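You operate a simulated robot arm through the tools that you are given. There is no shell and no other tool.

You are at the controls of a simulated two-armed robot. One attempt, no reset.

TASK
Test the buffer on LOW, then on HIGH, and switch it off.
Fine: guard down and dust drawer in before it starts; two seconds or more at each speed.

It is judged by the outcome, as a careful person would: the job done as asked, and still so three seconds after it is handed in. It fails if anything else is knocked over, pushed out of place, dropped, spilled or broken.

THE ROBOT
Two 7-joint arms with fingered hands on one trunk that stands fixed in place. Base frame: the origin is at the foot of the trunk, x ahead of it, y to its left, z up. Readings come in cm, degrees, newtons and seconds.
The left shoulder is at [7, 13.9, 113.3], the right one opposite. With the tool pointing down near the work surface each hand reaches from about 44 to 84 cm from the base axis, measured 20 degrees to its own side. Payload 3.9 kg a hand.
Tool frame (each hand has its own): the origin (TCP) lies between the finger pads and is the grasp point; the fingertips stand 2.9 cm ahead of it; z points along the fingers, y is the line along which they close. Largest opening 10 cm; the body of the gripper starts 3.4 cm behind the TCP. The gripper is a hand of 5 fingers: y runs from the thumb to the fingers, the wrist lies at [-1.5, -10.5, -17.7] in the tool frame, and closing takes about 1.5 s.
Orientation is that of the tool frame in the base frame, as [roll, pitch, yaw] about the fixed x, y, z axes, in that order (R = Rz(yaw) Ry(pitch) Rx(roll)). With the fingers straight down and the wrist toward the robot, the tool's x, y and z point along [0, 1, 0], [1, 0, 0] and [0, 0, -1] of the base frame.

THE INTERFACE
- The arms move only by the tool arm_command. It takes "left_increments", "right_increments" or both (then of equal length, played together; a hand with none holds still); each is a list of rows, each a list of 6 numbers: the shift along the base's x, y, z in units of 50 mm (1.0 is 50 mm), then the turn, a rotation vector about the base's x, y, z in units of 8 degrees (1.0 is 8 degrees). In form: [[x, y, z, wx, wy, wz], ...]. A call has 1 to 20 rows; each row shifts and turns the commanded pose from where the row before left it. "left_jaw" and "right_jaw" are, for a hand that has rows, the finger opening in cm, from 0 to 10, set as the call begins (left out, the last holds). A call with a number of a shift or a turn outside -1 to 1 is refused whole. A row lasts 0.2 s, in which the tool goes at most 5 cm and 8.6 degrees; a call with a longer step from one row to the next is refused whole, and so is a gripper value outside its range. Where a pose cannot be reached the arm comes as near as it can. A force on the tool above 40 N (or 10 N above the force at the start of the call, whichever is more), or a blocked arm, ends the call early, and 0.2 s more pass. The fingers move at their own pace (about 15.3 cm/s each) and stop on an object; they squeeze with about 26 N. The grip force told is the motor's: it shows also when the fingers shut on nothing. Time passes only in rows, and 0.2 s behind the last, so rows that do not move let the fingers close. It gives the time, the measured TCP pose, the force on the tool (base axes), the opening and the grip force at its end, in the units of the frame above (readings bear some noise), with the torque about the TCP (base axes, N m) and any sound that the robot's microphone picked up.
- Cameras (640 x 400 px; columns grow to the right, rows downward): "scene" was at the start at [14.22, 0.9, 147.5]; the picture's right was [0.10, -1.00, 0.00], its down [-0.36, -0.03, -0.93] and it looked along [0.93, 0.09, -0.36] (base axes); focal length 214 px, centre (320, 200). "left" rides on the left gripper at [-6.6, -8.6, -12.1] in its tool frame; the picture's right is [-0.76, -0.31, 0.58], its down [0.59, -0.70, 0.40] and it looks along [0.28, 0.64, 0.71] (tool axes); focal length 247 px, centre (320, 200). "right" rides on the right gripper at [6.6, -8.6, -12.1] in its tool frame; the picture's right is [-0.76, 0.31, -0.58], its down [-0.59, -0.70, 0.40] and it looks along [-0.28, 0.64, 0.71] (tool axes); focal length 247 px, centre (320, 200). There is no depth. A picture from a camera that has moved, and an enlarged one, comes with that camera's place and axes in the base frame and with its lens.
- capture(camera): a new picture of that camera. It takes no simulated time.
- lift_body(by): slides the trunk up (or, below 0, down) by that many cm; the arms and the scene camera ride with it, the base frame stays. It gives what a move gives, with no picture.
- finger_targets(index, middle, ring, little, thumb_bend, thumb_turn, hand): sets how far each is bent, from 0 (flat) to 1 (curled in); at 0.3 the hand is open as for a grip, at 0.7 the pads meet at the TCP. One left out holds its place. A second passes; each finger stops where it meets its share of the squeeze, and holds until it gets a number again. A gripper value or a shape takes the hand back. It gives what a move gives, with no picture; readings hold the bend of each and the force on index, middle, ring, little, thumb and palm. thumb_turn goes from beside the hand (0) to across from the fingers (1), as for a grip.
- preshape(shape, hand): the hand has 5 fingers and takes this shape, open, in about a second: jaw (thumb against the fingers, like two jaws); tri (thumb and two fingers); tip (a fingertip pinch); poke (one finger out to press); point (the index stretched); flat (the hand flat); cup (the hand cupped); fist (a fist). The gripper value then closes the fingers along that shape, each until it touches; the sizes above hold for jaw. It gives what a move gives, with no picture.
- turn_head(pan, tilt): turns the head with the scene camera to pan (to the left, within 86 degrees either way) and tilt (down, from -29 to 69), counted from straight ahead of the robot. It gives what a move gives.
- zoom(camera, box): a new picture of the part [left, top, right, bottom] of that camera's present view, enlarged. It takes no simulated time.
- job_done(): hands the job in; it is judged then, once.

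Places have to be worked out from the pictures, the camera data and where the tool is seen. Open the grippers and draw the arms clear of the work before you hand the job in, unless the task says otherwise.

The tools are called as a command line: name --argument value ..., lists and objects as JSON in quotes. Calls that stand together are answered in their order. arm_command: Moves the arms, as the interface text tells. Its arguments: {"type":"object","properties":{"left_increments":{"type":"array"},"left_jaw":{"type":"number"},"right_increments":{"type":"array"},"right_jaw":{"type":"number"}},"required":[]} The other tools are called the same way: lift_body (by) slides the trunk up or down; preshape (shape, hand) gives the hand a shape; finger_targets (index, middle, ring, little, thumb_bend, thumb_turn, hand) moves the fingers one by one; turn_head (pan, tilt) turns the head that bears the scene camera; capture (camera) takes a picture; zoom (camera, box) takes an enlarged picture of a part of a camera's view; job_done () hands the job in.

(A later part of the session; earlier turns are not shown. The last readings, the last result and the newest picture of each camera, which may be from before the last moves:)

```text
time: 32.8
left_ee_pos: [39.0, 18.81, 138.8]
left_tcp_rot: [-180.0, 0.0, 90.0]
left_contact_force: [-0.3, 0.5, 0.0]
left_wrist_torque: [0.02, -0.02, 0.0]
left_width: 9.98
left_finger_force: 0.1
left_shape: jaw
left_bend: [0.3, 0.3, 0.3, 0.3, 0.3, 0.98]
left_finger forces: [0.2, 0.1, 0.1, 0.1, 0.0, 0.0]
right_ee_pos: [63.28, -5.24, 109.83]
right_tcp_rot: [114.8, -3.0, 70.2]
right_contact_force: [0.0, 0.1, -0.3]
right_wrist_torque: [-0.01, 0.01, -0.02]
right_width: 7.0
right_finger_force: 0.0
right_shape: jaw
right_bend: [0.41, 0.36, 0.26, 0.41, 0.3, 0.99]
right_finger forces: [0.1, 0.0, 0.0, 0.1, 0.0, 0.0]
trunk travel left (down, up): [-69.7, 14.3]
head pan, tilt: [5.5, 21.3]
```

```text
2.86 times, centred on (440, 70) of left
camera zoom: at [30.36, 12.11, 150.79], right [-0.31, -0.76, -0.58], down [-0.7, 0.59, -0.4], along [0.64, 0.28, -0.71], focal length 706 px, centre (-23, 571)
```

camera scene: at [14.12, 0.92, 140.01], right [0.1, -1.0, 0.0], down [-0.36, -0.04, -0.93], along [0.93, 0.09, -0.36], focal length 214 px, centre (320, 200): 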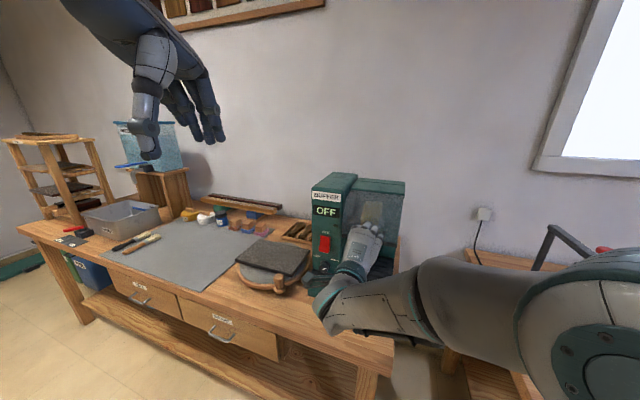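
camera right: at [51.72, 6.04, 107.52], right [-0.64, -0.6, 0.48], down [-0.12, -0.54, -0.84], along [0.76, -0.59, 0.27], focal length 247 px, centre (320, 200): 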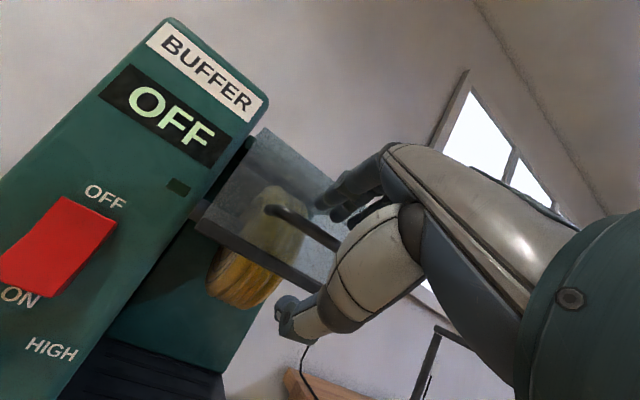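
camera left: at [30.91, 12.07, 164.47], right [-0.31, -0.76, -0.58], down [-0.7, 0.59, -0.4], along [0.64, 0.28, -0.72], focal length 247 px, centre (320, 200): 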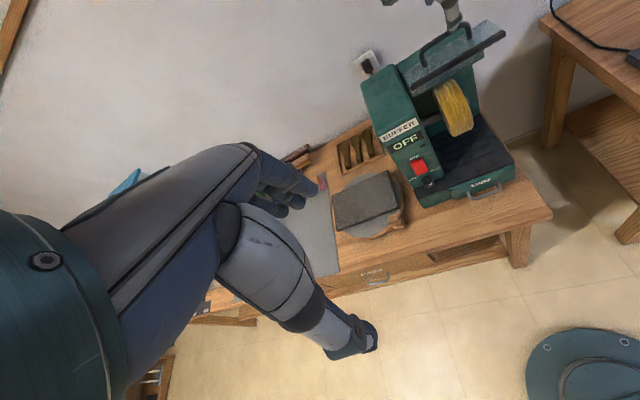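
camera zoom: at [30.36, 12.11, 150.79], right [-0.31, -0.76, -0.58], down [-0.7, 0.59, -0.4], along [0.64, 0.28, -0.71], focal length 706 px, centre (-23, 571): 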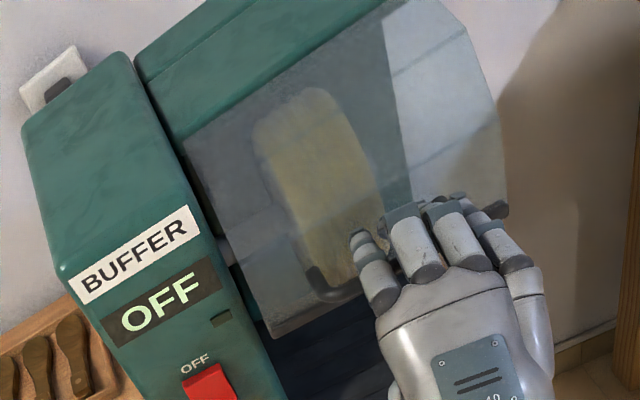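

Contact is zero and the guard stays down. I'll slide the hand straight back toward the robot.

arm_command --right_increments '[[-0.2, 0.055, 0.02, 0, 0, 0], [-0.2, 0.055, 0.02, 0, 0, 0], [-0.3, 0.08, 0.02, 0, 0, 0], [-0.4, 0.1, 0, 0, 0, 0], [-0.5, 0.1, 0, 0, 0, 0], [-0.5, 0.0, 0, 0, 0, 0]]'

capture --camera "right"

capture --camera "left"

capture --camera "scene"

```text
time: 34.2
left_ee_pos: [39.13, 18.57, 138.74]
left_tcp_rot: [-179.9, -0.1, 90.0]
left_contact_force: [-0.3, 0.8, 0.3]
left_wrist_torque: [-0.01, 0.05, -0.01]
left_width: 9.96
left_finger_force: 0.1
left_shape: jaw
left_bend: [0.3, 0.3, 0.3, 0.3, 0.3, 0.98]
left_finger forces: [0.1, 0.0, 0.0, 0.0, 0.0, 0.0]
right_ee_pos: [52.57, -3.61, 110.23]
right_tcp_rot: [115.0, -3.1, 70.0]
right_contact_force: [0.0, -0.4, -0.4]
right_wrist_torque: [0.01, 0.0, -0.01]
right_width: 6.98
right_finger_force: 0.0
right_shape: jaw
right_bend: [0.41, 0.35, 0.26, 0.41, 0.3, 0.99]
right_finger forces: [0.2, 0.0, 0.0, 0.1, 0.0, 0.0]
trunk travel left (down, up): [-69.7, 14.3]
head pan, tilt: [5.5, 21.3]
```

```text
taken
camera right: at [41.19, 7.63, 107.78], right [-0.64, -0.6, 0.48], down [-0.12, -0.53, -0.84], along [0.76, -0.59, 0.27], focal length 247 px, centre (320, 200)
```

right: 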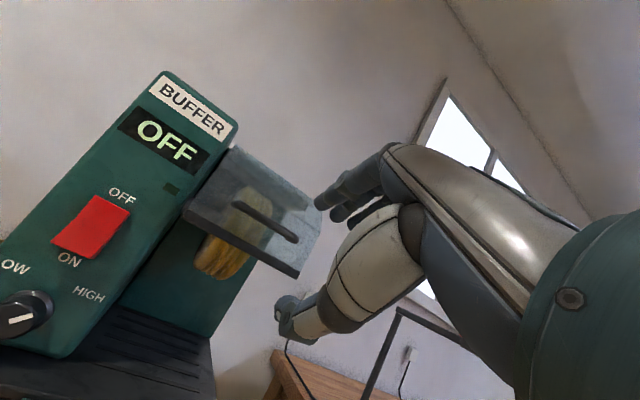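

```text
taken
camera left: at [30.5, 11.93, 150.78], right [-0.31, -0.76, -0.58], down [-0.7, 0.59, -0.4], along [0.64, 0.28, -0.71], focal length 247 px, centre (320, 200)
```

left: 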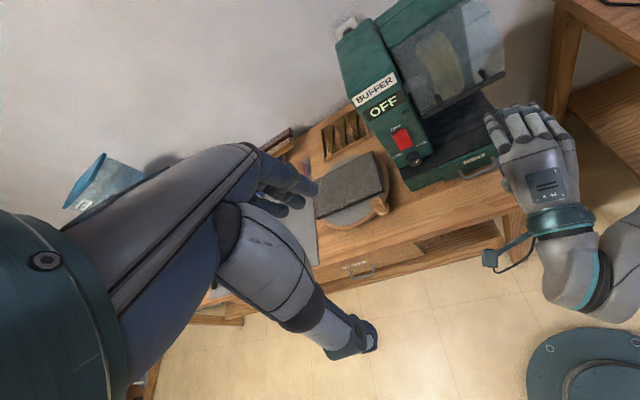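

```text
taken
camera scene: at [14.31, 0.75, 139.7], right [0.1, -1.0, 0.0], down [-0.36, -0.03, -0.93], along [0.93, 0.09, -0.36], focal length 214 px, centre (320, 200)
```

scene: 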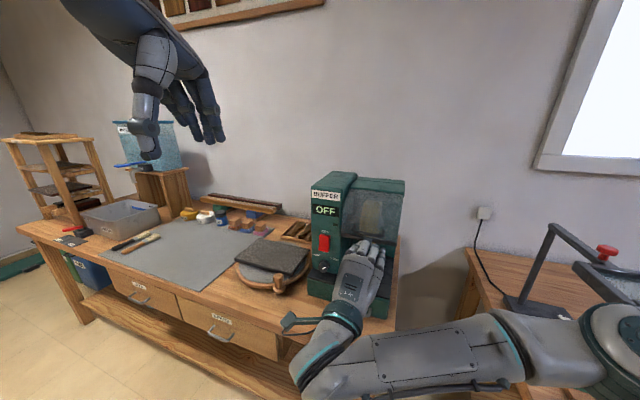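

The guard is down, covering the wheel, with its rail in front. I'll move the right hand aside to the right, keeping its camera on the panel, and set the left hand to a fingertip pinch for the knob.

arm_command --right_increments '[[-0.3, -0.4, 0, 0, 0, 0.5], [-0.3, -0.4, 0, 0, 0, 0.5], [-0.3, -0.4, 0, 0, 0, 0.5], [-0.3, -0.4, 0, 0, 0, 0.5], [-0.3, -0.4, 0, 0, 0, 0.5], [-0.3, -0.4, 0, 0, 0, 0.5]]'

preshape --shape "tip" --hand "left"

capture --camera "right"

capture --camera "left"

capture --camera "scene"

```text
time: 35.6
left_ee_pos: [38.98, 18.53, 138.71]
left_tcp_rot: [180.0, 0.0, 90.1]
left_contact_force: [-0.9, 0.1, -0.7]
left_wrist_torque: [0.0, -0.02, -0.02]
left_width: 9.99
left_finger_force: 0.1
left_shape: jaw
left_bend: [0.3, 0.3, 0.3, 0.3, 0.3, 0.98]
left_finger forces: [0.0, 0.0, 0.0, 0.0, 0.1, 0.1]
right_ee_pos: [51.77, -12.05, 111.07]
right_tcp_rot: [114.7, -3.0, 94.1]
right_contact_force: [0.4, 0.5, 0.3]
right_wrist_torque: [0.0, 0.02, 0.03]
right_width: 6.97
right_finger_force: 0.1
right_shape: jaw
right_bend: [0.41, 0.35, 0.26, 0.41, 0.3, 0.99]
right_finger forces: [0.0, 0.0, 0.0, 0.0, 0.0, 0.0]
right hand out of reach, approached as far as the arm can: row 3, 4, 5, 6
trunk travel left (down, up): [-69.7, 14.3]
head pan, tilt: [5.5, 21.3]
```

```text
time: 36.5
left_ee_pos: [38.87, 18.75, 138.64]
left_tcp_rot: [179.9, 0.0, 90.0]
left_contact_force: [0.0, -0.5, 0.2]
left_wrist_torque: [0.0, -0.01, -0.01]
left_width: 9.96
left_finger_force: 0.1
left_shape: tip
left_bend: [0.3, 0.98, 0.99, 0.99, 0.3, 0.98]
left_finger forces: [0.0, 0.0, 0.1, 0.0, 0.0, 0.1]
right_ee_pos: [51.75, -11.92, 111.05]
right_tcp_rot: [114.8, -3.0, 93.9]
right_contact_force: [0.3, 0.2, -0.1]
right_wrist_torque: [-0.01, -0.02, -0.02]
right_width: 6.98
right_finger_force: 0.0
right_shape: jaw
right_bend: [0.41, 0.35, 0.26, 0.41, 0.3, 0.99]
right_finger forces: [0.1, 0.1, 0.0, 0.0, 0.1, 0.0]
trunk travel left (down, up): [-69.7, 14.3]
head pan, tilt: [5.5, 21.3]
```

```text
taken
camera right: at [36.76, -6.33, 108.72], right [-0.34, -0.81, 0.48], down [0.11, -0.54, -0.84], along [0.94, -0.23, 0.27], focal length 247 px, centre (320, 200)
```

right: 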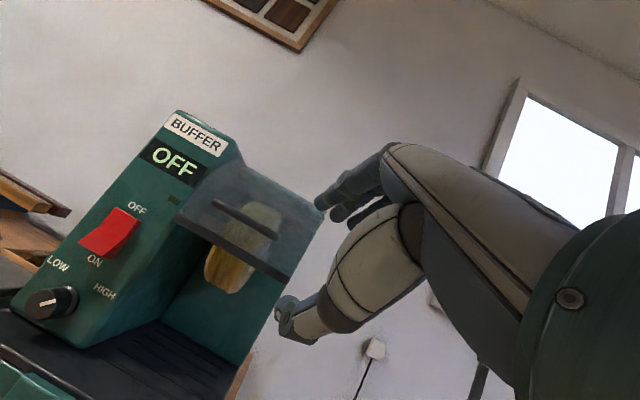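

```text
taken
camera left: at [30.39, 12.09, 150.78], right [-0.31, -0.76, -0.58], down [-0.7, 0.59, -0.4], along [0.64, 0.28, -0.71], focal length 247 px, centre (320, 200)
```

left: 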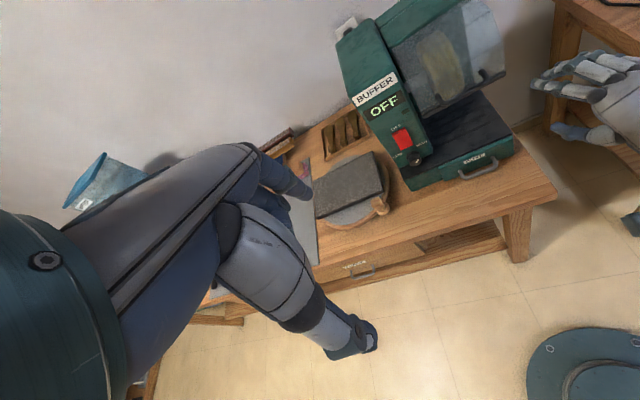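

```text
taken
camera scene: at [14.22, 0.89, 139.7], right [0.1, -1.0, 0.0], down [-0.36, -0.03, -0.93], along [0.93, 0.09, -0.36], focal length 214 px, centre (320, 200)
```

scene: 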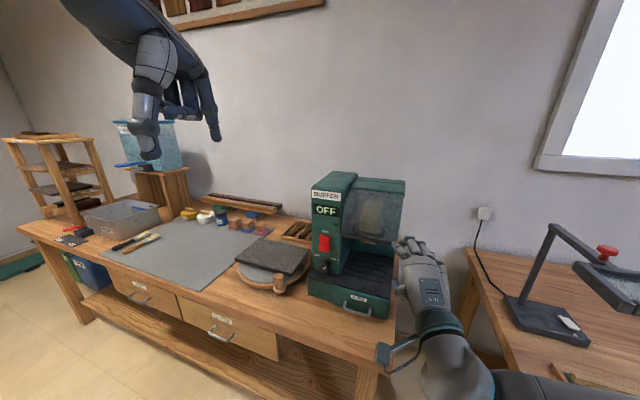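

The right camera now has a clear view of the panel. The knob pointer is still toward HIGH; the knob is near (71.3, 5, 94.3) and the switch near (72.7, 5, 102). I'll bring the left hand in front of it, turning so the fingers point along the buffer's axis with thumb and index side by side.

arm_command --left_increments '[[0, 0, 0, 0, 0, -0.97], [0, 0, 0, 0, 0, -0.97], [0.148, -0.103, -0.276, -0.711, -0.402, 0.577], [0.148, -0.103, -0.276, -0.711, -0.402, 0.577], [0.148, -0.103, -0.276, -0.711, -0.402, 0.577], [0.148, -0.103, -0.276, -0.711, -0.402, 0.577], [0.148, -0.103, -0.276, -0.711, -0.402, 0.577], [0.148, -0.103, -0.276, -0.711, -0.402, 0.577], [0.148, -0.103, -0.276, -0.711, -0.402, 0.577], [0.148, -0.103, -0.276, -0.711, -0.402, 0.577], [0.148, -0.103, -0.276, -0.711, -0.402, 0.577], [0.148, -0.103, -0.276, -0.711, -0.402, 0.577], [0.148, -0.103, -0.276, -0.711, -0.402, 0.577], [0.148, -0.103, -0.276, -0.711, -0.402, 0.577], [0.148, -0.103, -0.276, -0.711, -0.402, 0.577], [0.148, -0.103, -0.276, -0.711, -0.402, 0.577], [0.148, -0.103, -0.276, -0.711, -0.402, 0.577]]'

capture --camera "right"

capture --camera "left"

capture --camera "scene"

```text
time: 40.1
left_ee_pos: [46.73, 12.12, 123.84]
left_tcp_rot: [144.9, 60.3, 107.8]
left_contact_force: [0.1, -1.3, -0.9]
left_wrist_torque: [0.01, 0.02, -0.02]
left_width: 9.97
left_finger_force: 0.1
left_shape: tip
left_bend: [0.3, 0.98, 0.99, 0.99, 0.3, 0.98]
left_finger forces: [0.0, 0.0, 0.0, 0.0, 0.0, 0.0]
left hand out of reach, approached as far as the arm can: row 13, 14, 15, 16, 17
right_ee_pos: [51.75, -11.94, 111.09]
right_tcp_rot: [114.8, -3.0, 94.1]
right_contact_force: [-1.0, 0.5, -0.1]
right_wrist_torque: [0.03, 0.0, 0.01]
right_width: 6.97
right_finger_force: 0.1
right_shape: jaw
right_bend: [0.41, 0.35, 0.26, 0.41, 0.3, 0.99]
right_finger forces: [0.1, 0.1, 0.0, 0.1, 0.0, 0.0]
trunk travel left (down, up): [-69.7, 14.3]
head pan, tilt: [5.5, 21.3]
```

```text
taken
camera right: at [36.74, -6.33, 108.73], right [-0.34, -0.81, 0.48], down [0.11, -0.54, -0.83], along [0.94, -0.23, 0.27], focal length 247 px, centre (320, 200)
```

right: 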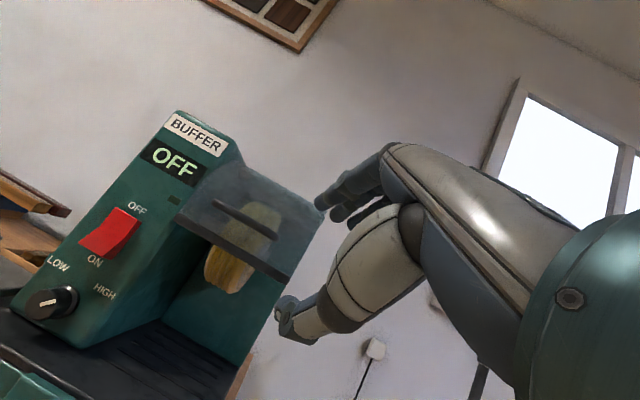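

```text
taken
camera left: at [32.99, 8.77, 131.81], right [0.36, -0.87, 0.34], down [-0.22, -0.43, -0.87], along [0.9, 0.24, -0.35], focal length 247 px, centre (320, 200)
```

left: 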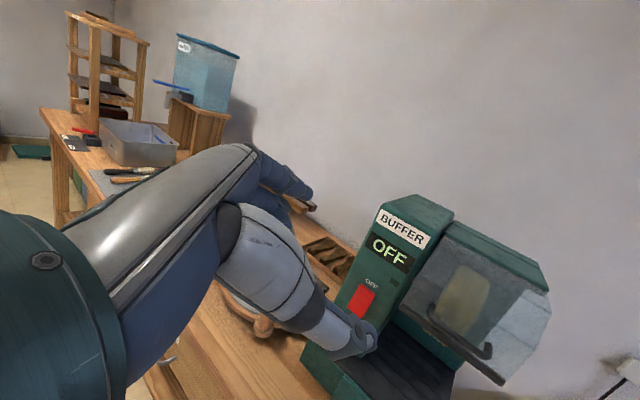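

```text
taken
camera scene: at [14.19, 0.9, 139.7], right [0.1, -1.0, 0.0], down [-0.36, -0.03, -0.93], along [0.93, 0.09, -0.36], focal length 214 px, centre (320, 200)
```

scene: 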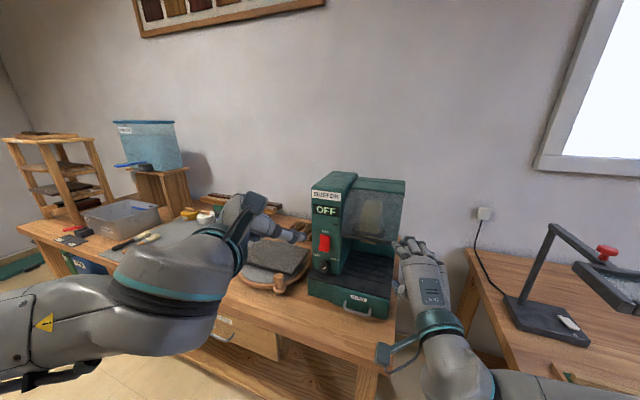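

The left hand is about 37° short of its target orientation because of a joint limit at this height. I'll move it lower and farther forward first, then try the rest of the turn.

arm_command --left_increments '[[0.232, -0.065, -0.5, 0, 0, 0], [0.232, -0.065, -0.5, 0, 0, 0], [0.232, -0.065, -0.5, 0, 0, 0], [0.232, -0.065, -0.5, 0, 0, 0], [0.232, -0.065, -0.5, 0, 0, 0], [0.232, -0.065, -0.5, 0, 0, 0], [0.232, -0.065, -0.5, 0, 0, 0], [0.232, -0.065, -0.5, 0, 0, 0], [0, 0, 0, -0.711, -0.402, 0.577], [0, 0, 0, -0.711, -0.402, 0.577], [0, 0, 0, -0.711, -0.402, 0.577], [0, 0, 0, -0.711, -0.402, 0.577], [0, 0, 0, -0.4, -0.23, 0.33]]'

capture --camera "right"

capture --camera "left"

capture --camera "scene"

```text
time: 42.9
left_ee_pos: [55.46, 14.97, 113.5]
left_tcp_rot: [144.7, 89.3, 128.9]
left_contact_force: [-0.9, 0.5, -0.1]
left_wrist_torque: [-0.03, 0.02, 0.01]
left_width: 9.98
left_finger_force: 0.0
left_shape: tip
left_bend: [0.3, 0.98, 0.99, 0.99, 0.3, 0.98]
left_finger forces: [0.1, 0.0, 0.0, 0.0, 0.0, 0.0]
left hand out of reach, approached as far as the arm can: row 11, 12, 13
right_ee_pos: [51.97, -11.85, 111.1]
right_tcp_rot: [114.8, -3.0, 94.2]
right_contact_force: [-0.7, -0.1, -0.8]
right_wrist_torque: [-0.01, 0.0, -0.03]
right_width: 6.96
right_finger_force: 0.0
right_shape: jaw
right_bend: [0.41, 0.35, 0.26, 0.41, 0.3, 0.99]
right_finger forces: [0.0, 0.1, 0.0, 0.0, 0.0, 0.1]
trunk travel left (down, up): [-69.7, 14.3]
head pan, tilt: [5.5, 21.3]
```

```text
taken
camera right: at [36.76, -6.34, 108.72], right [-0.34, -0.81, 0.48], down [0.11, -0.54, -0.84], along [0.94, -0.23, 0.27], focal length 247 px, centre (320, 200)
```

right: 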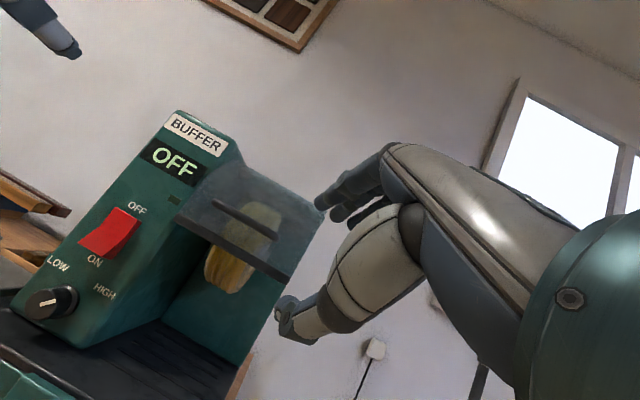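

```text
taken
camera left: at [41.59, 9.78, 120.03], right [0.48, -0.46, 0.75], down [0.19, -0.78, -0.6], along [0.86, 0.43, -0.29], focal length 247 px, centre (320, 200)
```

left: 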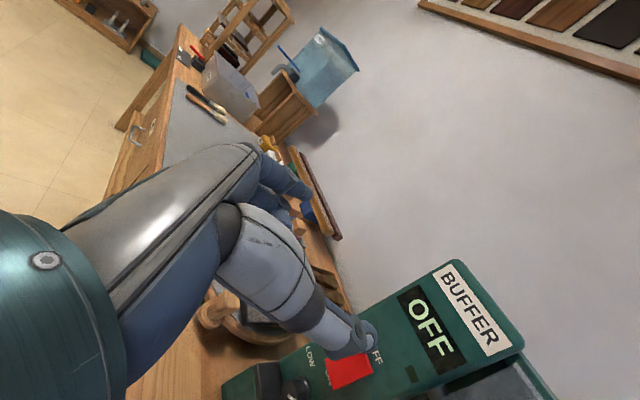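

```text
taken
camera scene: at [14.21, 0.9, 139.7], right [0.1, -1.0, 0.0], down [-0.36, -0.03, -0.93], along [0.93, 0.09, -0.36], focal length 214 px, centre (320, 200)
```

scene: 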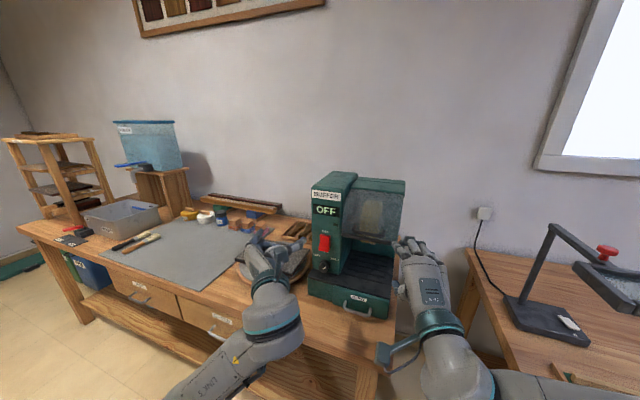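

The orientation is now right (fingers along the buffer's axis, closing sideways), but the hand sits high at z=113.5. I'll raise the right hand 15 cm, then lower the trunk 19 cm so the left hand arrives at knob height in this reachable posture.

arm_command --right_increments '[[0, 0, 0.5, 0, 0, 0], [0, 0, 0.5, 0, 0, 0], [0, 0, 0.5, 0, 0, 0], [0, 0, 0.5, 0, 0, 0], [0, 0, 0.5, 0, 0, 0], [0, 0, 0.5, 0, 0, 0]]'

lift_body --by -10

capture --camera "scene"

capture --camera "left"

capture --camera "right"

```text
time: 44.3
left_ee_pos: [55.66, 14.88, 113.43]
left_tcp_rot: [142.7, 89.2, 126.7]
left_contact_force: [0.3, 0.7, 0.2]
left_wrist_torque: [0.0, 0.03, 0.0]
left_width: 9.99
left_finger_force: 0.0
left_shape: tip
left_bend: [0.3, 0.98, 0.99, 0.99, 0.3, 0.98]
left_finger forces: [0.0, 0.0, 0.0, 0.1, 0.0, 0.0]
right_ee_pos: [52.11, -12.09, 126.29]
right_tcp_rot: [114.8, -3.0, 94.1]
right_contact_force: [1.0, -0.4, -0.9]
right_wrist_torque: [-0.01, 0.01, -0.03]
right_width: 6.98
right_finger_force: 0.1
right_shape: jaw
right_bend: [0.41, 0.35, 0.26, 0.41, 0.3, 0.99]
right_finger forces: [0.0, 0.0, 0.1, 0.1, 0.0, 0.0]
trunk travel left (down, up): [-69.7, 14.3]
head pan, tilt: [5.5, 21.3]
```

```text
time: 45.6
left_ee_pos: [55.51, 14.89, 103.4]
left_tcp_rot: [151.8, 89.3, 135.9]
left_contact_force: [-0.4, 0.3, 0.1]
left_wrist_torque: [-0.01, 0.03, 0.0]
left_width: 9.99
left_finger_force: 0.0
left_shape: tip
left_bend: [0.3, 0.98, 0.99, 0.99, 0.3, 0.98]
left_finger forces: [0.0, 0.0, 0.0, 0.0, 0.0, 0.1]
right_ee_pos: [52.08, -11.98, 116.35]
right_tcp_rot: [114.7, -3.0, 94.3]
right_contact_force: [0.1, -0.4, -0.2]
right_wrist_torque: [0.01, 0.0, 0.01]
right_width: 6.97
right_finger_force: 0.2
right_shape: jaw
right_bend: [0.41, 0.35, 0.26, 0.41, 0.3, 0.99]
right_finger forces: [0.0, 0.1, 0.0, 0.0, 0.1, 0.0]
trunk travel left (down, up): [-59.7, 24.3]
head pan, tilt: [5.5, 21.3]
```

```text
taken
camera scene: at [14.2, 0.91, 129.71], right [0.1, -1.0, 0.0], down [-0.36, -0.03, -0.93], along [0.93, 0.09, -0.36], focal length 214 px, centre (320, 200)
```

scene: 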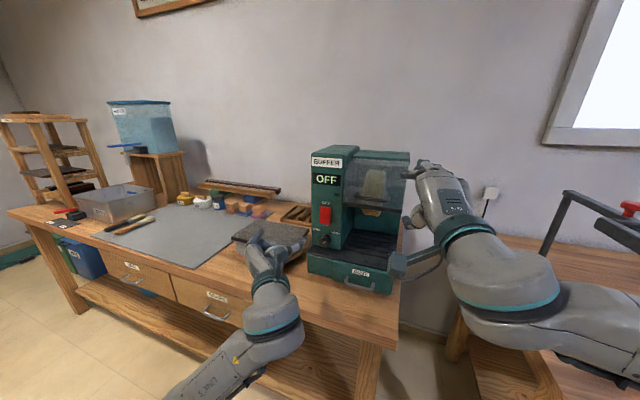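

```text
taken
camera left: at [41.57, 9.75, 110.03], right [0.48, -0.46, 0.75], down [0.19, -0.78, -0.6], along [0.86, 0.42, -0.29], focal length 247 px, centre (320, 200)
```

left: 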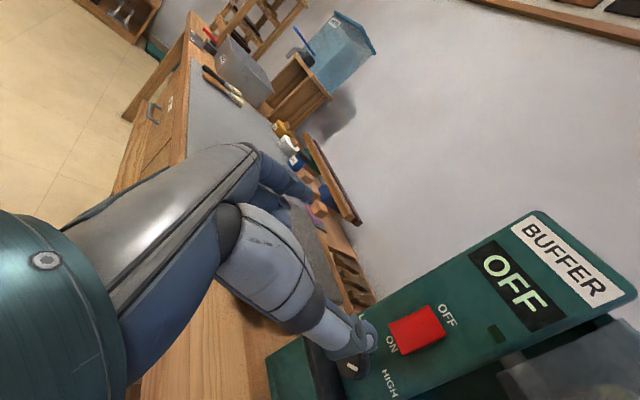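

```text
taken
camera right: at [37.01, -6.44, 113.91], right [-0.34, -0.81, 0.48], down [0.11, -0.54, -0.83], along [0.94, -0.23, 0.27], focal length 247 px, centre (320, 200)
```

right: 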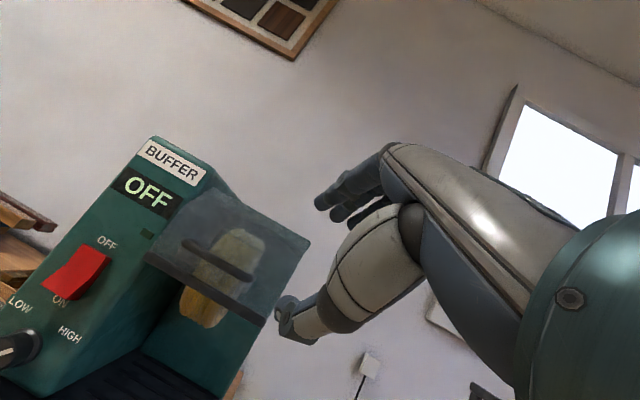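

That works: the hand moves down with the trunk in the same posture and everything is clear. I'll lower another 9 cm to knob height.

lift_body --by -9

capture --camera "scene"

capture --camera "left"

```text
time: 46.9
left_ee_pos: [55.59, 14.76, 94.42]
left_tcp_rot: [152.5, 89.2, 136.4]
left_contact_force: [0.1, -0.3, 0.0]
left_wrist_torque: [-0.01, 0.03, 0.0]
left_width: 10.02
left_finger_force: 0.0
left_shape: tip
left_bend: [0.3, 0.98, 0.99, 0.99, 0.3, 0.98]
left_finger forces: [0.0, 0.0, 0.0, 0.0, 0.0, 0.1]
right_ee_pos: [52.02, -12.07, 107.31]
right_tcp_rot: [114.8, -3.0, 94.1]
right_contact_force: [0.6, -0.4, 0.9]
right_wrist_torque: [0.0, 0.01, -0.02]
right_width: 6.96
right_finger_force: 0.2
right_shape: jaw
right_bend: [0.41, 0.35, 0.26, 0.41, 0.3, 0.99]
right_finger forces: [0.0, 0.0, 0.0, 0.0, 0.0, 0.1]
trunk travel left (down, up): [-50.7, 33.3]
head pan, tilt: [5.5, 21.3]
```

```text
taken
camera scene: at [14.2, 0.91, 120.71], right [0.1, -1.0, 0.0], down [-0.36, -0.03, -0.93], along [0.93, 0.09, -0.36], focal length 214 px, centre (320, 200)
```

scene: 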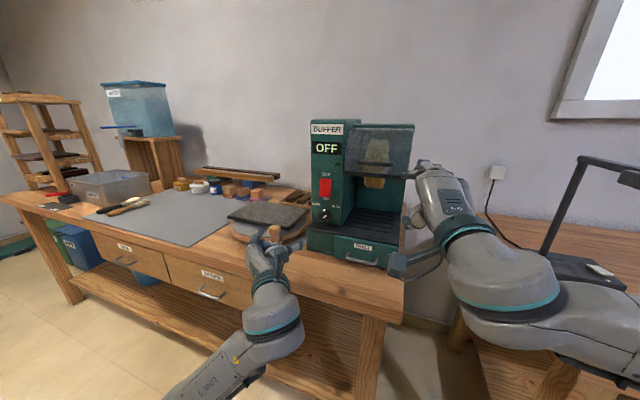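

```text
taken
camera left: at [41.58, 9.75, 101.03], right [0.48, -0.46, 0.75], down [0.19, -0.78, -0.6], along [0.86, 0.42, -0.29], focal length 247 px, centre (320, 200)
```

left: 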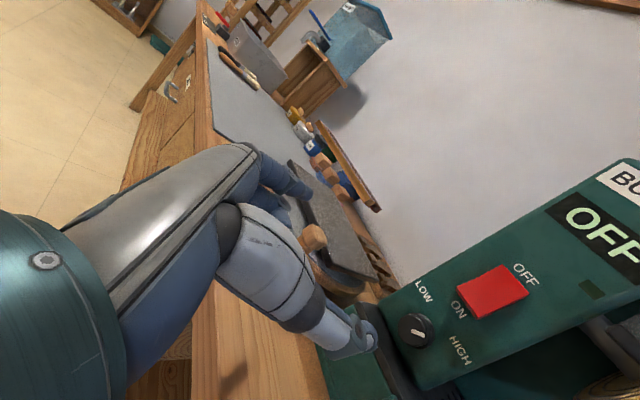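

The left camera and scene camera both see the panel well now. I'll zoom in on the knob to pin down its position and pointer.

zoom --camera "scene" --box '[290, 160, 370, 240]'

zoom --camera "left" --box '[300, 240, 540, 400]'

capture --camera "right"

```text
5.00 times, centred on (330, 200) of scene
camera zoom: at [14.2, 0.91, 120.71], right [0.1, -1.0, 0.0], down [-0.36, -0.03, -0.93], along [0.93, 0.09, -0.36], focal length 1072 px, centre (270, 200)
```

zoom: 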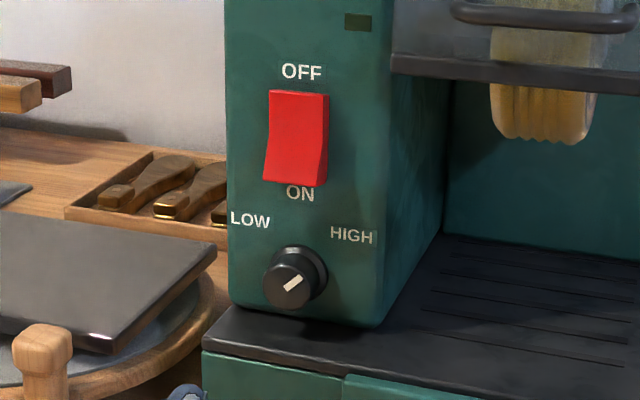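

```text
2.50 times, centred on (420, 320) of left
camera zoom: at [41.58, 9.75, 101.03], right [0.48, -0.46, 0.75], down [0.19, -0.78, -0.6], along [0.86, 0.42, -0.29], focal length 617 px, centre (70, -100)
```

zoom: 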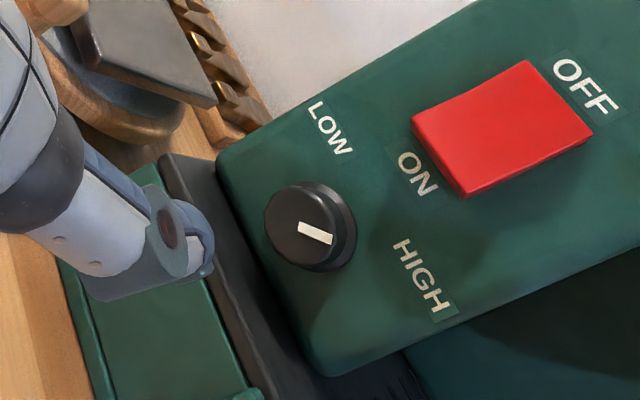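

```text
taken
camera right: at [37.01, -6.44, 104.91], right [-0.34, -0.81, 0.48], down [0.11, -0.54, -0.83], along [0.94, -0.23, 0.27], focal length 247 px, centre (320, 200)
```

right: 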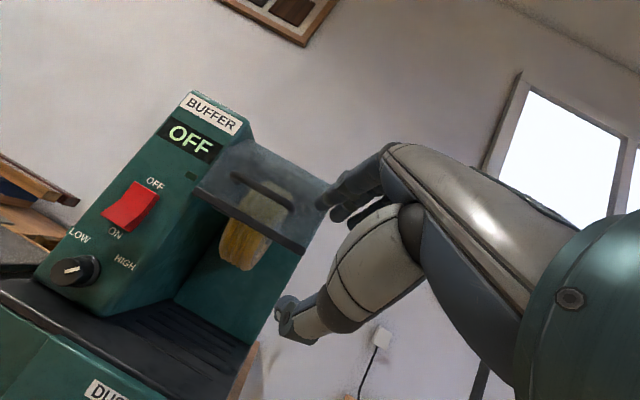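

Combining the close views, the knob face centre is about (72.4, 5.3, 92.7), with the pointer at HIGH, and the switch centre about (73.1, 5.0, 101.6). I'll look at how my left fingers lie before approaching.

zoom --camera "scene" --box '[200, 190, 340, 340]'

zoom --camera "left" --box '[180, 120, 420, 380]'

```text
2.67 times, centred on (270, 265) of scene
camera zoom: at [14.2, 0.91, 120.71], right [0.1, -1.0, 0.0], down [-0.36, -0.03, -0.93], along [0.93, 0.09, -0.36], focal length 572 px, centre (453, 27)
```

zoom: 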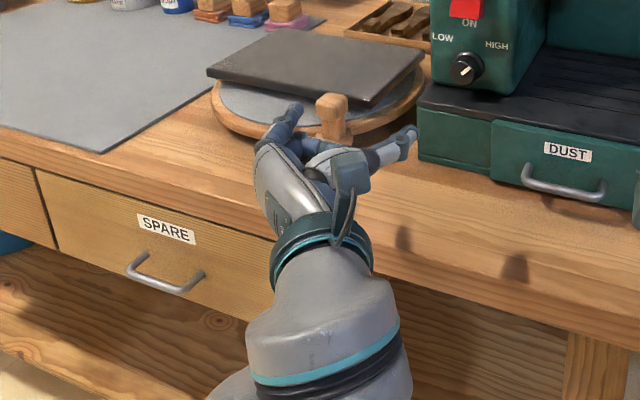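

```text
1.54 times, centred on (300, 250) of left
camera zoom: at [41.58, 9.75, 101.03], right [0.48, -0.46, 0.75], down [0.19, -0.78, -0.6], along [0.86, 0.42, -0.29], focal length 380 px, centre (351, 123)
```

zoom: 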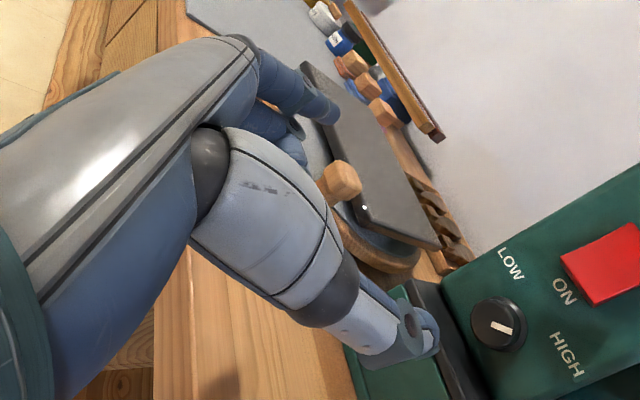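

With the hand level, the curled fingers would foul the base plate, which is only about 2.6 cm below the knob's axis. I'll tilt the hand so it comes in about 30° from above, narrow the opening to 6 cm, and move to 8 cm short of the knob.

arm_command --left_increments '[[0, 0, 0.2, 0.25, 0.904, 0], [0, 0, 0.2, 0.25, 0.904, 0], [0, 0, 0, 0.25, 0.904, 0], [0, 0, 0, 0.25, 0.904, 0], [0.33, -0.284, -0.04, 0, 0, 0], [0.33, -0.284, -0.04, 0, 0, 0], [0.33, -0.284, -0.04, 0, 0, 0], [0.33, -0.284, -0.04, 0, 0, 0], [0.33, -0.284, -0.04, 0, 0, 0]]' --left_jaw 6

capture --camera "left"

capture --camera "right"

zoom --camera "scene" --box '[230, 140, 390, 300]'

```text
time: 48.9
left_ee_pos: [69.31, 5.85, 93.45]
left_tcp_rot: [179.8, 59.4, 163.7]
left_contact_force: [-0.3, -0.7, -0.3]
left_wrist_torque: [-0.03, 0.01, -0.02]
left_width: 6.01
left_finger_force: 0.0
left_shape: tip
left_bend: [0.45, 0.98, 0.99, 0.99, 0.3, 1.0]
left_finger forces: [0.1, 0.0, 0.0, 0.0, 0.0, 0.0]
left hand out of reach, approached as far as the arm can: row 2, 3, 4
right_ee_pos: [51.98, -12.04, 107.33]
right_tcp_rot: [114.8, -3.0, 94.1]
right_contact_force: [-1.4, 0.1, -1.1]
right_wrist_torque: [-0.01, 0.01, 0.0]
right_width: 6.95
right_finger_force: 0.1
right_shape: jaw
right_bend: [0.41, 0.35, 0.26, 0.41, 0.3, 0.99]
right_finger forces: [0.0, 0.1, 0.1, 0.1, 0.0, 0.1]
trunk travel left (down, up): [-50.7, 33.3]
head pan, tilt: [5.5, 21.3]
```

```text
taken
camera left: at [60.09, -0.5, 105.16], right [0.76, -0.54, 0.36], down [-0.15, -0.69, -0.71], along [0.63, 0.49, -0.61], focal length 247 px, centre (320, 200)
```

left: 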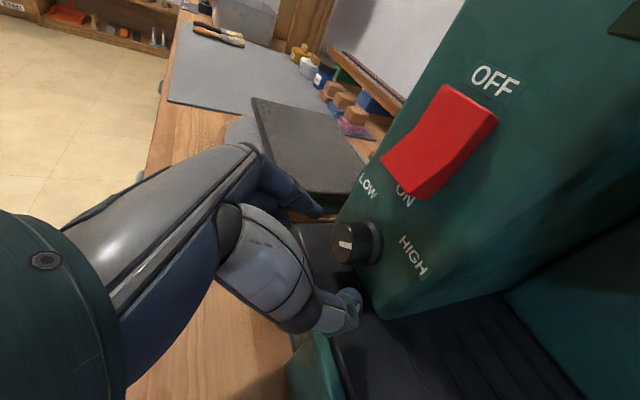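

```text
taken
camera right: at [37.05, -6.46, 104.89], right [-0.34, -0.81, 0.48], down [0.11, -0.54, -0.84], along [0.94, -0.23, 0.27], focal length 247 px, centre (320, 200)
```

right: 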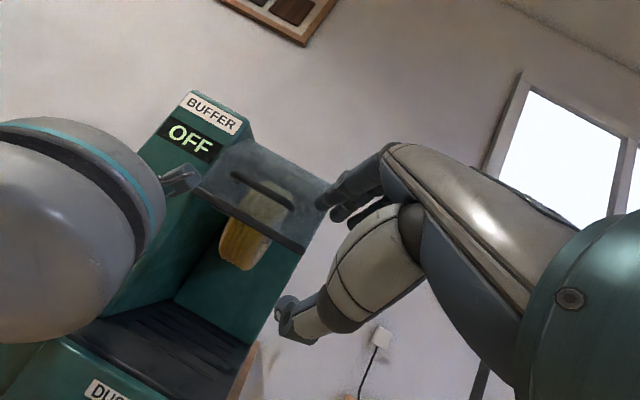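

```text
2.50 times, centred on (310, 220) of scene
camera zoom: at [14.23, 0.88, 120.7], right [0.1, -1.0, 0.0], down [-0.36, -0.03, -0.93], along [0.93, 0.09, -0.36], focal length 536 px, centre (345, 150)
```

zoom: 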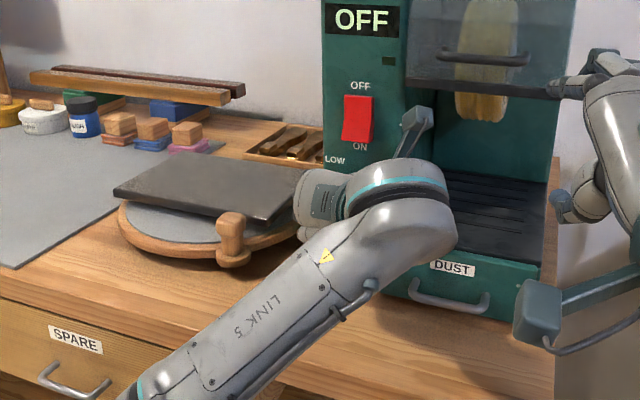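

The arm settled closer than planned, but it's well placed and touching nothing. The fingertips straddle the knob and are centred within about 0.5 cm, just short of its face. I'll advance 2 cm and raise 0.5 cm.

arm_command --left_increments '[[0.13, -0.023, 0.05, 0, 0, 0], [0.13, -0.023, 0.05, 0, 0, 0], [0.13, -0.023, 0, 0, 0, 0]]'

capture --camera "left"

zoom --camera "left" --box '[270, 170, 450, 340]'

```text
time: 49.7
left_ee_pos: [70.98, 5.41, 93.94]
left_tcp_rot: [-180.0, 59.4, 163.9]
left_contact_force: [-0.3, 0.4, 0.1]
left_wrist_torque: [0.01, 0.0, 0.01]
left_width: 6.02
left_finger_force: 0.1
left_shape: tip
left_bend: [0.45, 0.98, 0.99, 0.99, 0.3, 1.0]
left_finger forces: [0.1, 0.0, 0.0, 0.1, 0.1, 0.0]
right_ee_pos: [52.26, -12.13, 107.29]
right_tcp_rot: [114.9, -3.0, 94.2]
right_contact_force: [0.5, -0.3, 0.8]
right_wrist_torque: [-0.02, -0.01, 0.0]
right_width: 6.99
right_finger_force: 0.1
right_shape: jaw
right_bend: [0.41, 0.35, 0.26, 0.41, 0.3, 0.99]
right_finger forces: [0.1, 0.0, 0.1, 0.0, 0.0, 0.0]
trunk travel left (down, up): [-50.7, 33.3]
head pan, tilt: [5.5, 21.3]
```

```text
taken
camera left: at [61.83, -1.01, 105.74], right [0.76, -0.54, 0.36], down [-0.15, -0.69, -0.71], along [0.63, 0.49, -0.61], focal length 247 px, centre (320, 200)
```

left: 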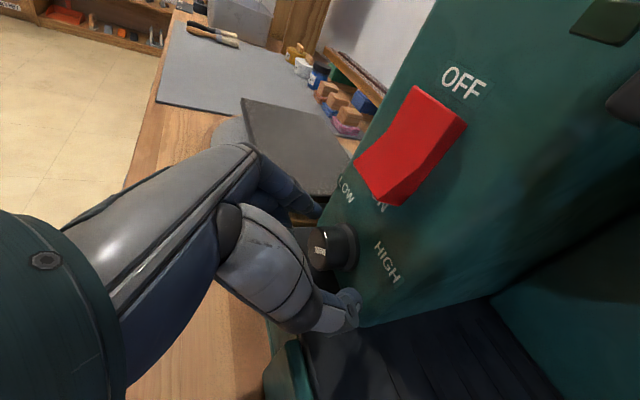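

```text
2.35 times, centred on (360, 255) of left
camera zoom: at [61.83, -1.01, 105.74], right [0.76, -0.54, 0.36], down [-0.15, -0.69, -0.71], along [0.63, 0.49, -0.61], focal length 581 px, centre (226, 71)
```

zoom: 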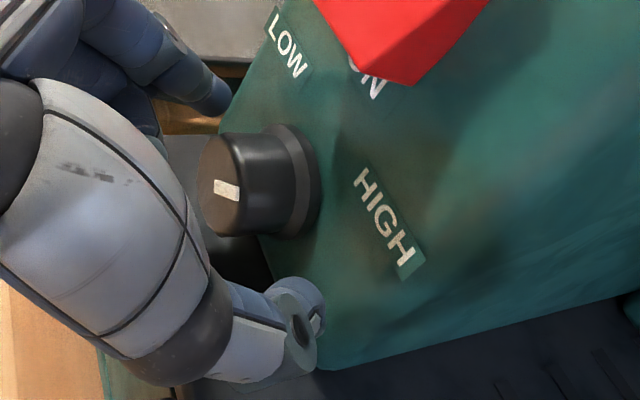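

The pinch line between index and thumb passes through the knob's body. I'll raise 0.3 cm and close on the knob.

arm_command --left_increments '[[0, 0, 0.05, 0, 0, 0], [0, 0, 0, 0, 0, 0], [0, 0, 0, 0, 0, 0], [0, 0, 0, 0, 0, 0], [0, 0, 0, 0, 0, 0], [0, 0, 0, 0, 0, 0]]' --left_jaw 2.2

zoom --camera "left" --box '[270, 170, 450, 340]'

```text
time: 51.1
left_ee_pos: [71.13, 5.44, 94.05]
left_tcp_rot: [179.8, 59.4, 163.7]
left_contact_force: [0.9, 5.4, -0.9]
left_wrist_torque: [0.08, 0.03, 0.15]
left_width: 2.35
left_finger_force: 0.1
left_shape: tip
left_bend: [0.56, 0.98, 0.99, 0.99, 0.5, 1.0]
left_finger forces: [4.8, 0.0, 0.1, 0.0, 0.0, 0.0]
right_ee_pos: [52.08, -12.03, 107.32]
right_tcp_rot: [114.9, -2.9, 93.9]
right_contact_force: [0.1, 0.6, 1.1]
right_wrist_torque: [0.0, -0.01, 0.02]
right_width: 6.99
right_finger_force: 0.0
right_shape: jaw
right_bend: [0.41, 0.35, 0.26, 0.41, 0.3, 0.99]
right_finger forces: [0.0, 0.0, 0.0, 0.1, 0.0, 0.0]
trunk travel left (down, up): [-50.7, 33.3]
head pan, tilt: [5.5, 21.3]
```

```text
2.35 times, centred on (360, 255) of left
camera zoom: at [61.82, -0.95, 105.95], right [0.76, -0.54, 0.36], down [-0.15, -0.69, -0.71], along [0.63, 0.49, -0.61], focal length 581 px, centre (226, 71)
```

zoom: 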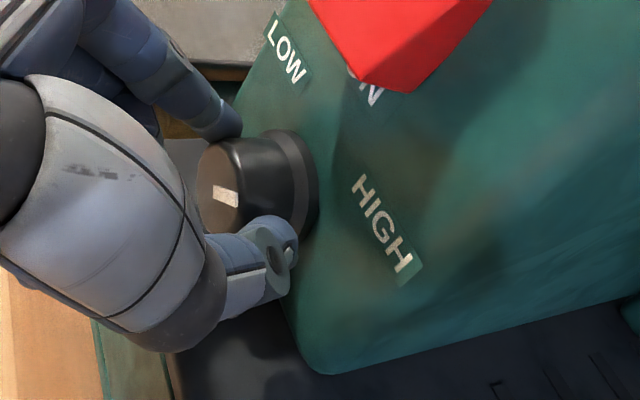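

The index touches (4.8 N) but the thumb hasn't reached yet. I'll shift the hand 0.3 cm left and close a bit further.

arm_command --left_increments '[[0.016, 0.058, 0, 0, 0, 0], [0, 0, 0, 0, 0, 0], [0, 0, 0, 0, 0, 0], [0, 0, 0, 0, 0, 0]]' --left_jaw 1.2

zoom --camera "left" --box '[270, 170, 450, 340]'

```text
time: 52.1
left_ee_pos: [70.96, 5.78, 94.35]
left_tcp_rot: [179.5, 59.5, 163.4]
left_contact_force: [-0.5, 0.2, 2.7]
left_wrist_torque: [0.04, -0.08, 0.0]
left_width: 1.83
left_finger_force: 25.5
left_shape: tip
left_bend: [0.59, 1.0, 1.0, 1.0, 0.58, 1.0]
left_finger forces: [20.4, 0.0, 0.1, 0.0, 20.6, 0.0]
right_ee_pos: [51.94, -12.19, 107.28]
right_tcp_rot: [114.8, -3.0, 94.1]
right_contact_force: [-0.9, 0.1, -0.4]
right_wrist_torque: [-0.01, 0.0, -0.01]
right_width: 6.97
right_finger_force: 0.0
right_shape: jaw
right_bend: [0.41, 0.35, 0.26, 0.41, 0.3, 0.99]
right_finger forces: [0.0, 0.0, 0.0, 0.1, 0.1, 0.0]
trunk travel left (down, up): [-50.7, 33.3]
head pan, tilt: [5.5, 21.3]
```

```text
2.35 times, centred on (360, 255) of left
camera zoom: at [61.8, -0.76, 106.03], right [0.76, -0.54, 0.36], down [-0.15, -0.69, -0.71], along [0.63, 0.49, -0.6], focal length 581 px, centre (226, 71)
```

zoom: 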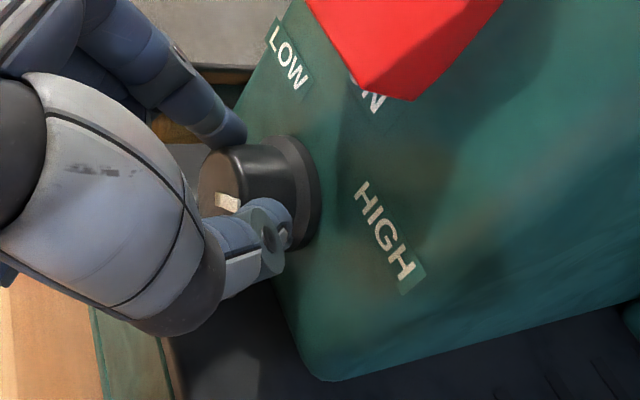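

The knob is firmly pinched, about 20 N on each side. I'll turn it counterclockwise toward LOW about the knob's axis, starting with 24°.

arm_command --left_increments '[[0.013, 0.047, -0.006, -0.964, 0.267, 0], [0.0126, 0.0455, -0.013, -0.964, 0.267, 0], [0.012, 0.043, -0.019, -0.964, 0.267, 0]]'

capture --camera "left"

zoom --camera "scene" --box '[270, 140, 390, 260]'

```text
time: 52.9
left_ee_pos: [71.61, 6.69, 94.44]
left_tcp_rot: [-138.7, 52.6, -161.7]
left_contact_force: [-28.2, 3.6, 8.7]
left_wrist_torque: [-0.07, 0.29, -0.08]
left_width: 1.89
left_finger_force: 26.1
left_shape: tip
left_bend: [0.6, 1.0, 1.0, 1.0, 0.72, 1.0]
left_finger forces: [21.5, 0.0, 0.1, 0.0, 29.7, 0.0]
left hand out of reach, approached as far as the arm can: row 3
right_ee_pos: [51.6, -11.98, 107.64]
right_tcp_rot: [114.6, -2.9, 94.1]
right_contact_force: [-0.2, 0.5, -0.1]
right_wrist_torque: [-0.01, 0.0, -0.04]
right_width: 6.96
right_finger_force: 0.1
right_shape: jaw
right_bend: [0.41, 0.35, 0.26, 0.41, 0.3, 0.99]
right_finger forces: [0.0, 0.1, 0.0, 0.1, 0.2, 0.1]
trunk travel left (down, up): [-50.7, 33.3]
head pan, tilt: [5.5, 21.3]
```

```text
taken
camera left: at [63.79, 5.57, 108.53], right [0.8, -0.38, 0.46], down [-0.22, -0.9, -0.37], along [0.56, 0.2, -0.81], focal length 247 px, centre (320, 200)
```

left: 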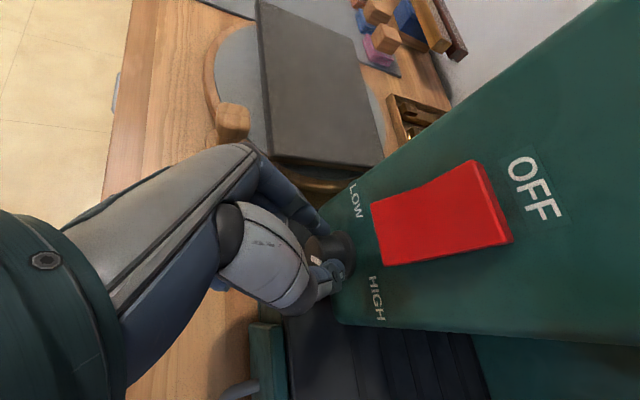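

```text
3.33 times, centred on (330, 200) of scene
camera zoom: at [13.61, 0.96, 120.78], right [0.1, -1.0, 0.0], down [-0.36, -0.04, -0.93], along [0.93, 0.09, -0.36], focal length 715 px, centre (287, 200)
```

zoom: 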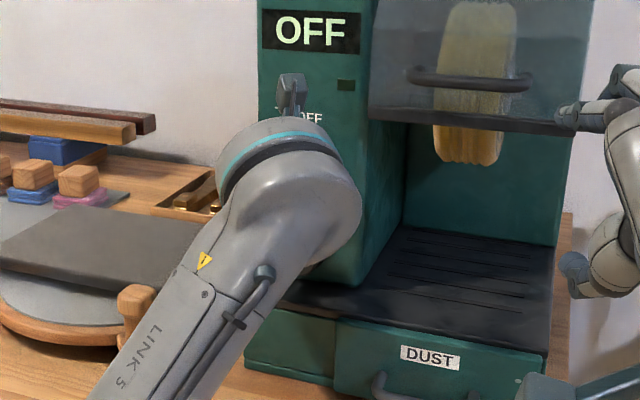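

The hand turned about 23°, but the fingertips are pressing on the panel (28 N), so I need to back off slightly. I'll check how far the knob turned.

zoom --camera "left" --box '[260, 180, 420, 320]'

arm_command --left_increments '[[-0.12, 0.033, 0, 0, 0, 0], [0, 0, 0, 0, 0, 0]]'

zoom --camera "left" --box '[260, 180, 420, 320]'

```text
2.86 times, centred on (340, 250) of left
camera zoom: at [63.79, 5.57, 108.53], right [0.8, -0.38, 0.46], down [-0.22, -0.9, -0.37], along [0.56, 0.2, -0.81], focal length 706 px, centre (263, 57)
```

zoom: 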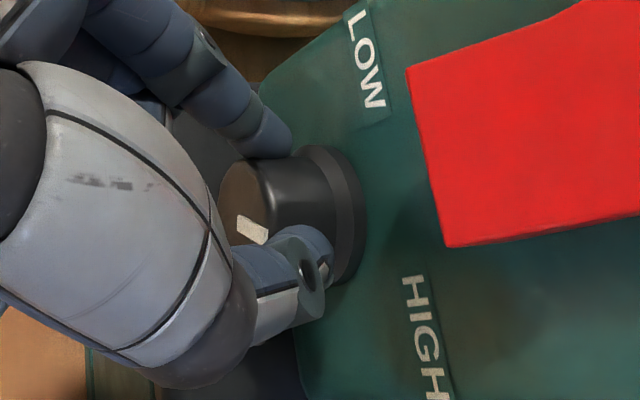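

```text
time: 53.5
left_ee_pos: [71.69, 6.77, 94.33]
left_tcp_rot: [-138.9, 52.5, -162.0]
left_contact_force: [-20.7, -1.0, 9.2]
left_wrist_torque: [-0.16, 0.15, -0.18]
left_width: 1.88
left_finger_force: 25.5
left_shape: tip
left_bend: [0.61, 1.0, 1.0, 1.0, 0.57, 1.0]
left_finger forces: [19.3, 0.0, 0.1, 0.0, 30.9, 0.0]
left hand out of reach, approached as far as the arm can: row 1
right_ee_pos: [51.59, -12.02, 107.47]
right_tcp_rot: [114.5, -3.0, 94.2]
right_contact_force: [-0.5, -0.4, -0.3]
right_wrist_torque: [-0.04, 0.01, -0.01]
right_width: 7.0
right_finger_force: 0.1
right_shape: jaw
right_bend: [0.41, 0.35, 0.26, 0.41, 0.3, 0.99]
right_finger forces: [0.0, 0.0, 0.1, 0.0, 0.0, 0.0]
trunk travel left (down, up): [-50.7, 33.3]
head pan, tilt: [5.5, 21.3]
```

```text
2.86 times, centred on (340, 250) of left
camera zoom: at [63.79, 5.73, 108.45], right [0.8, -0.38, 0.46], down [-0.22, -0.9, -0.37], along [0.56, 0.2, -0.81], focal length 706 px, centre (263, 57)
```

zoom: 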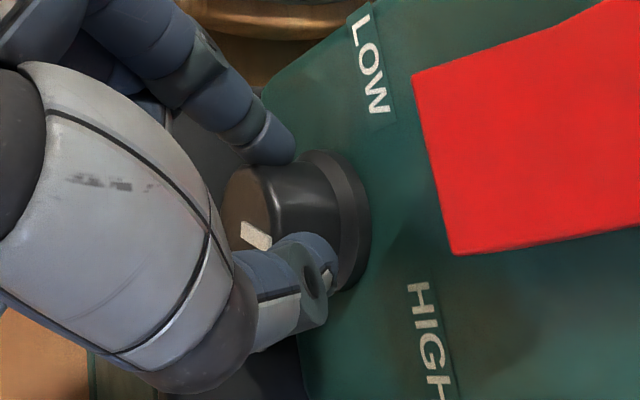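

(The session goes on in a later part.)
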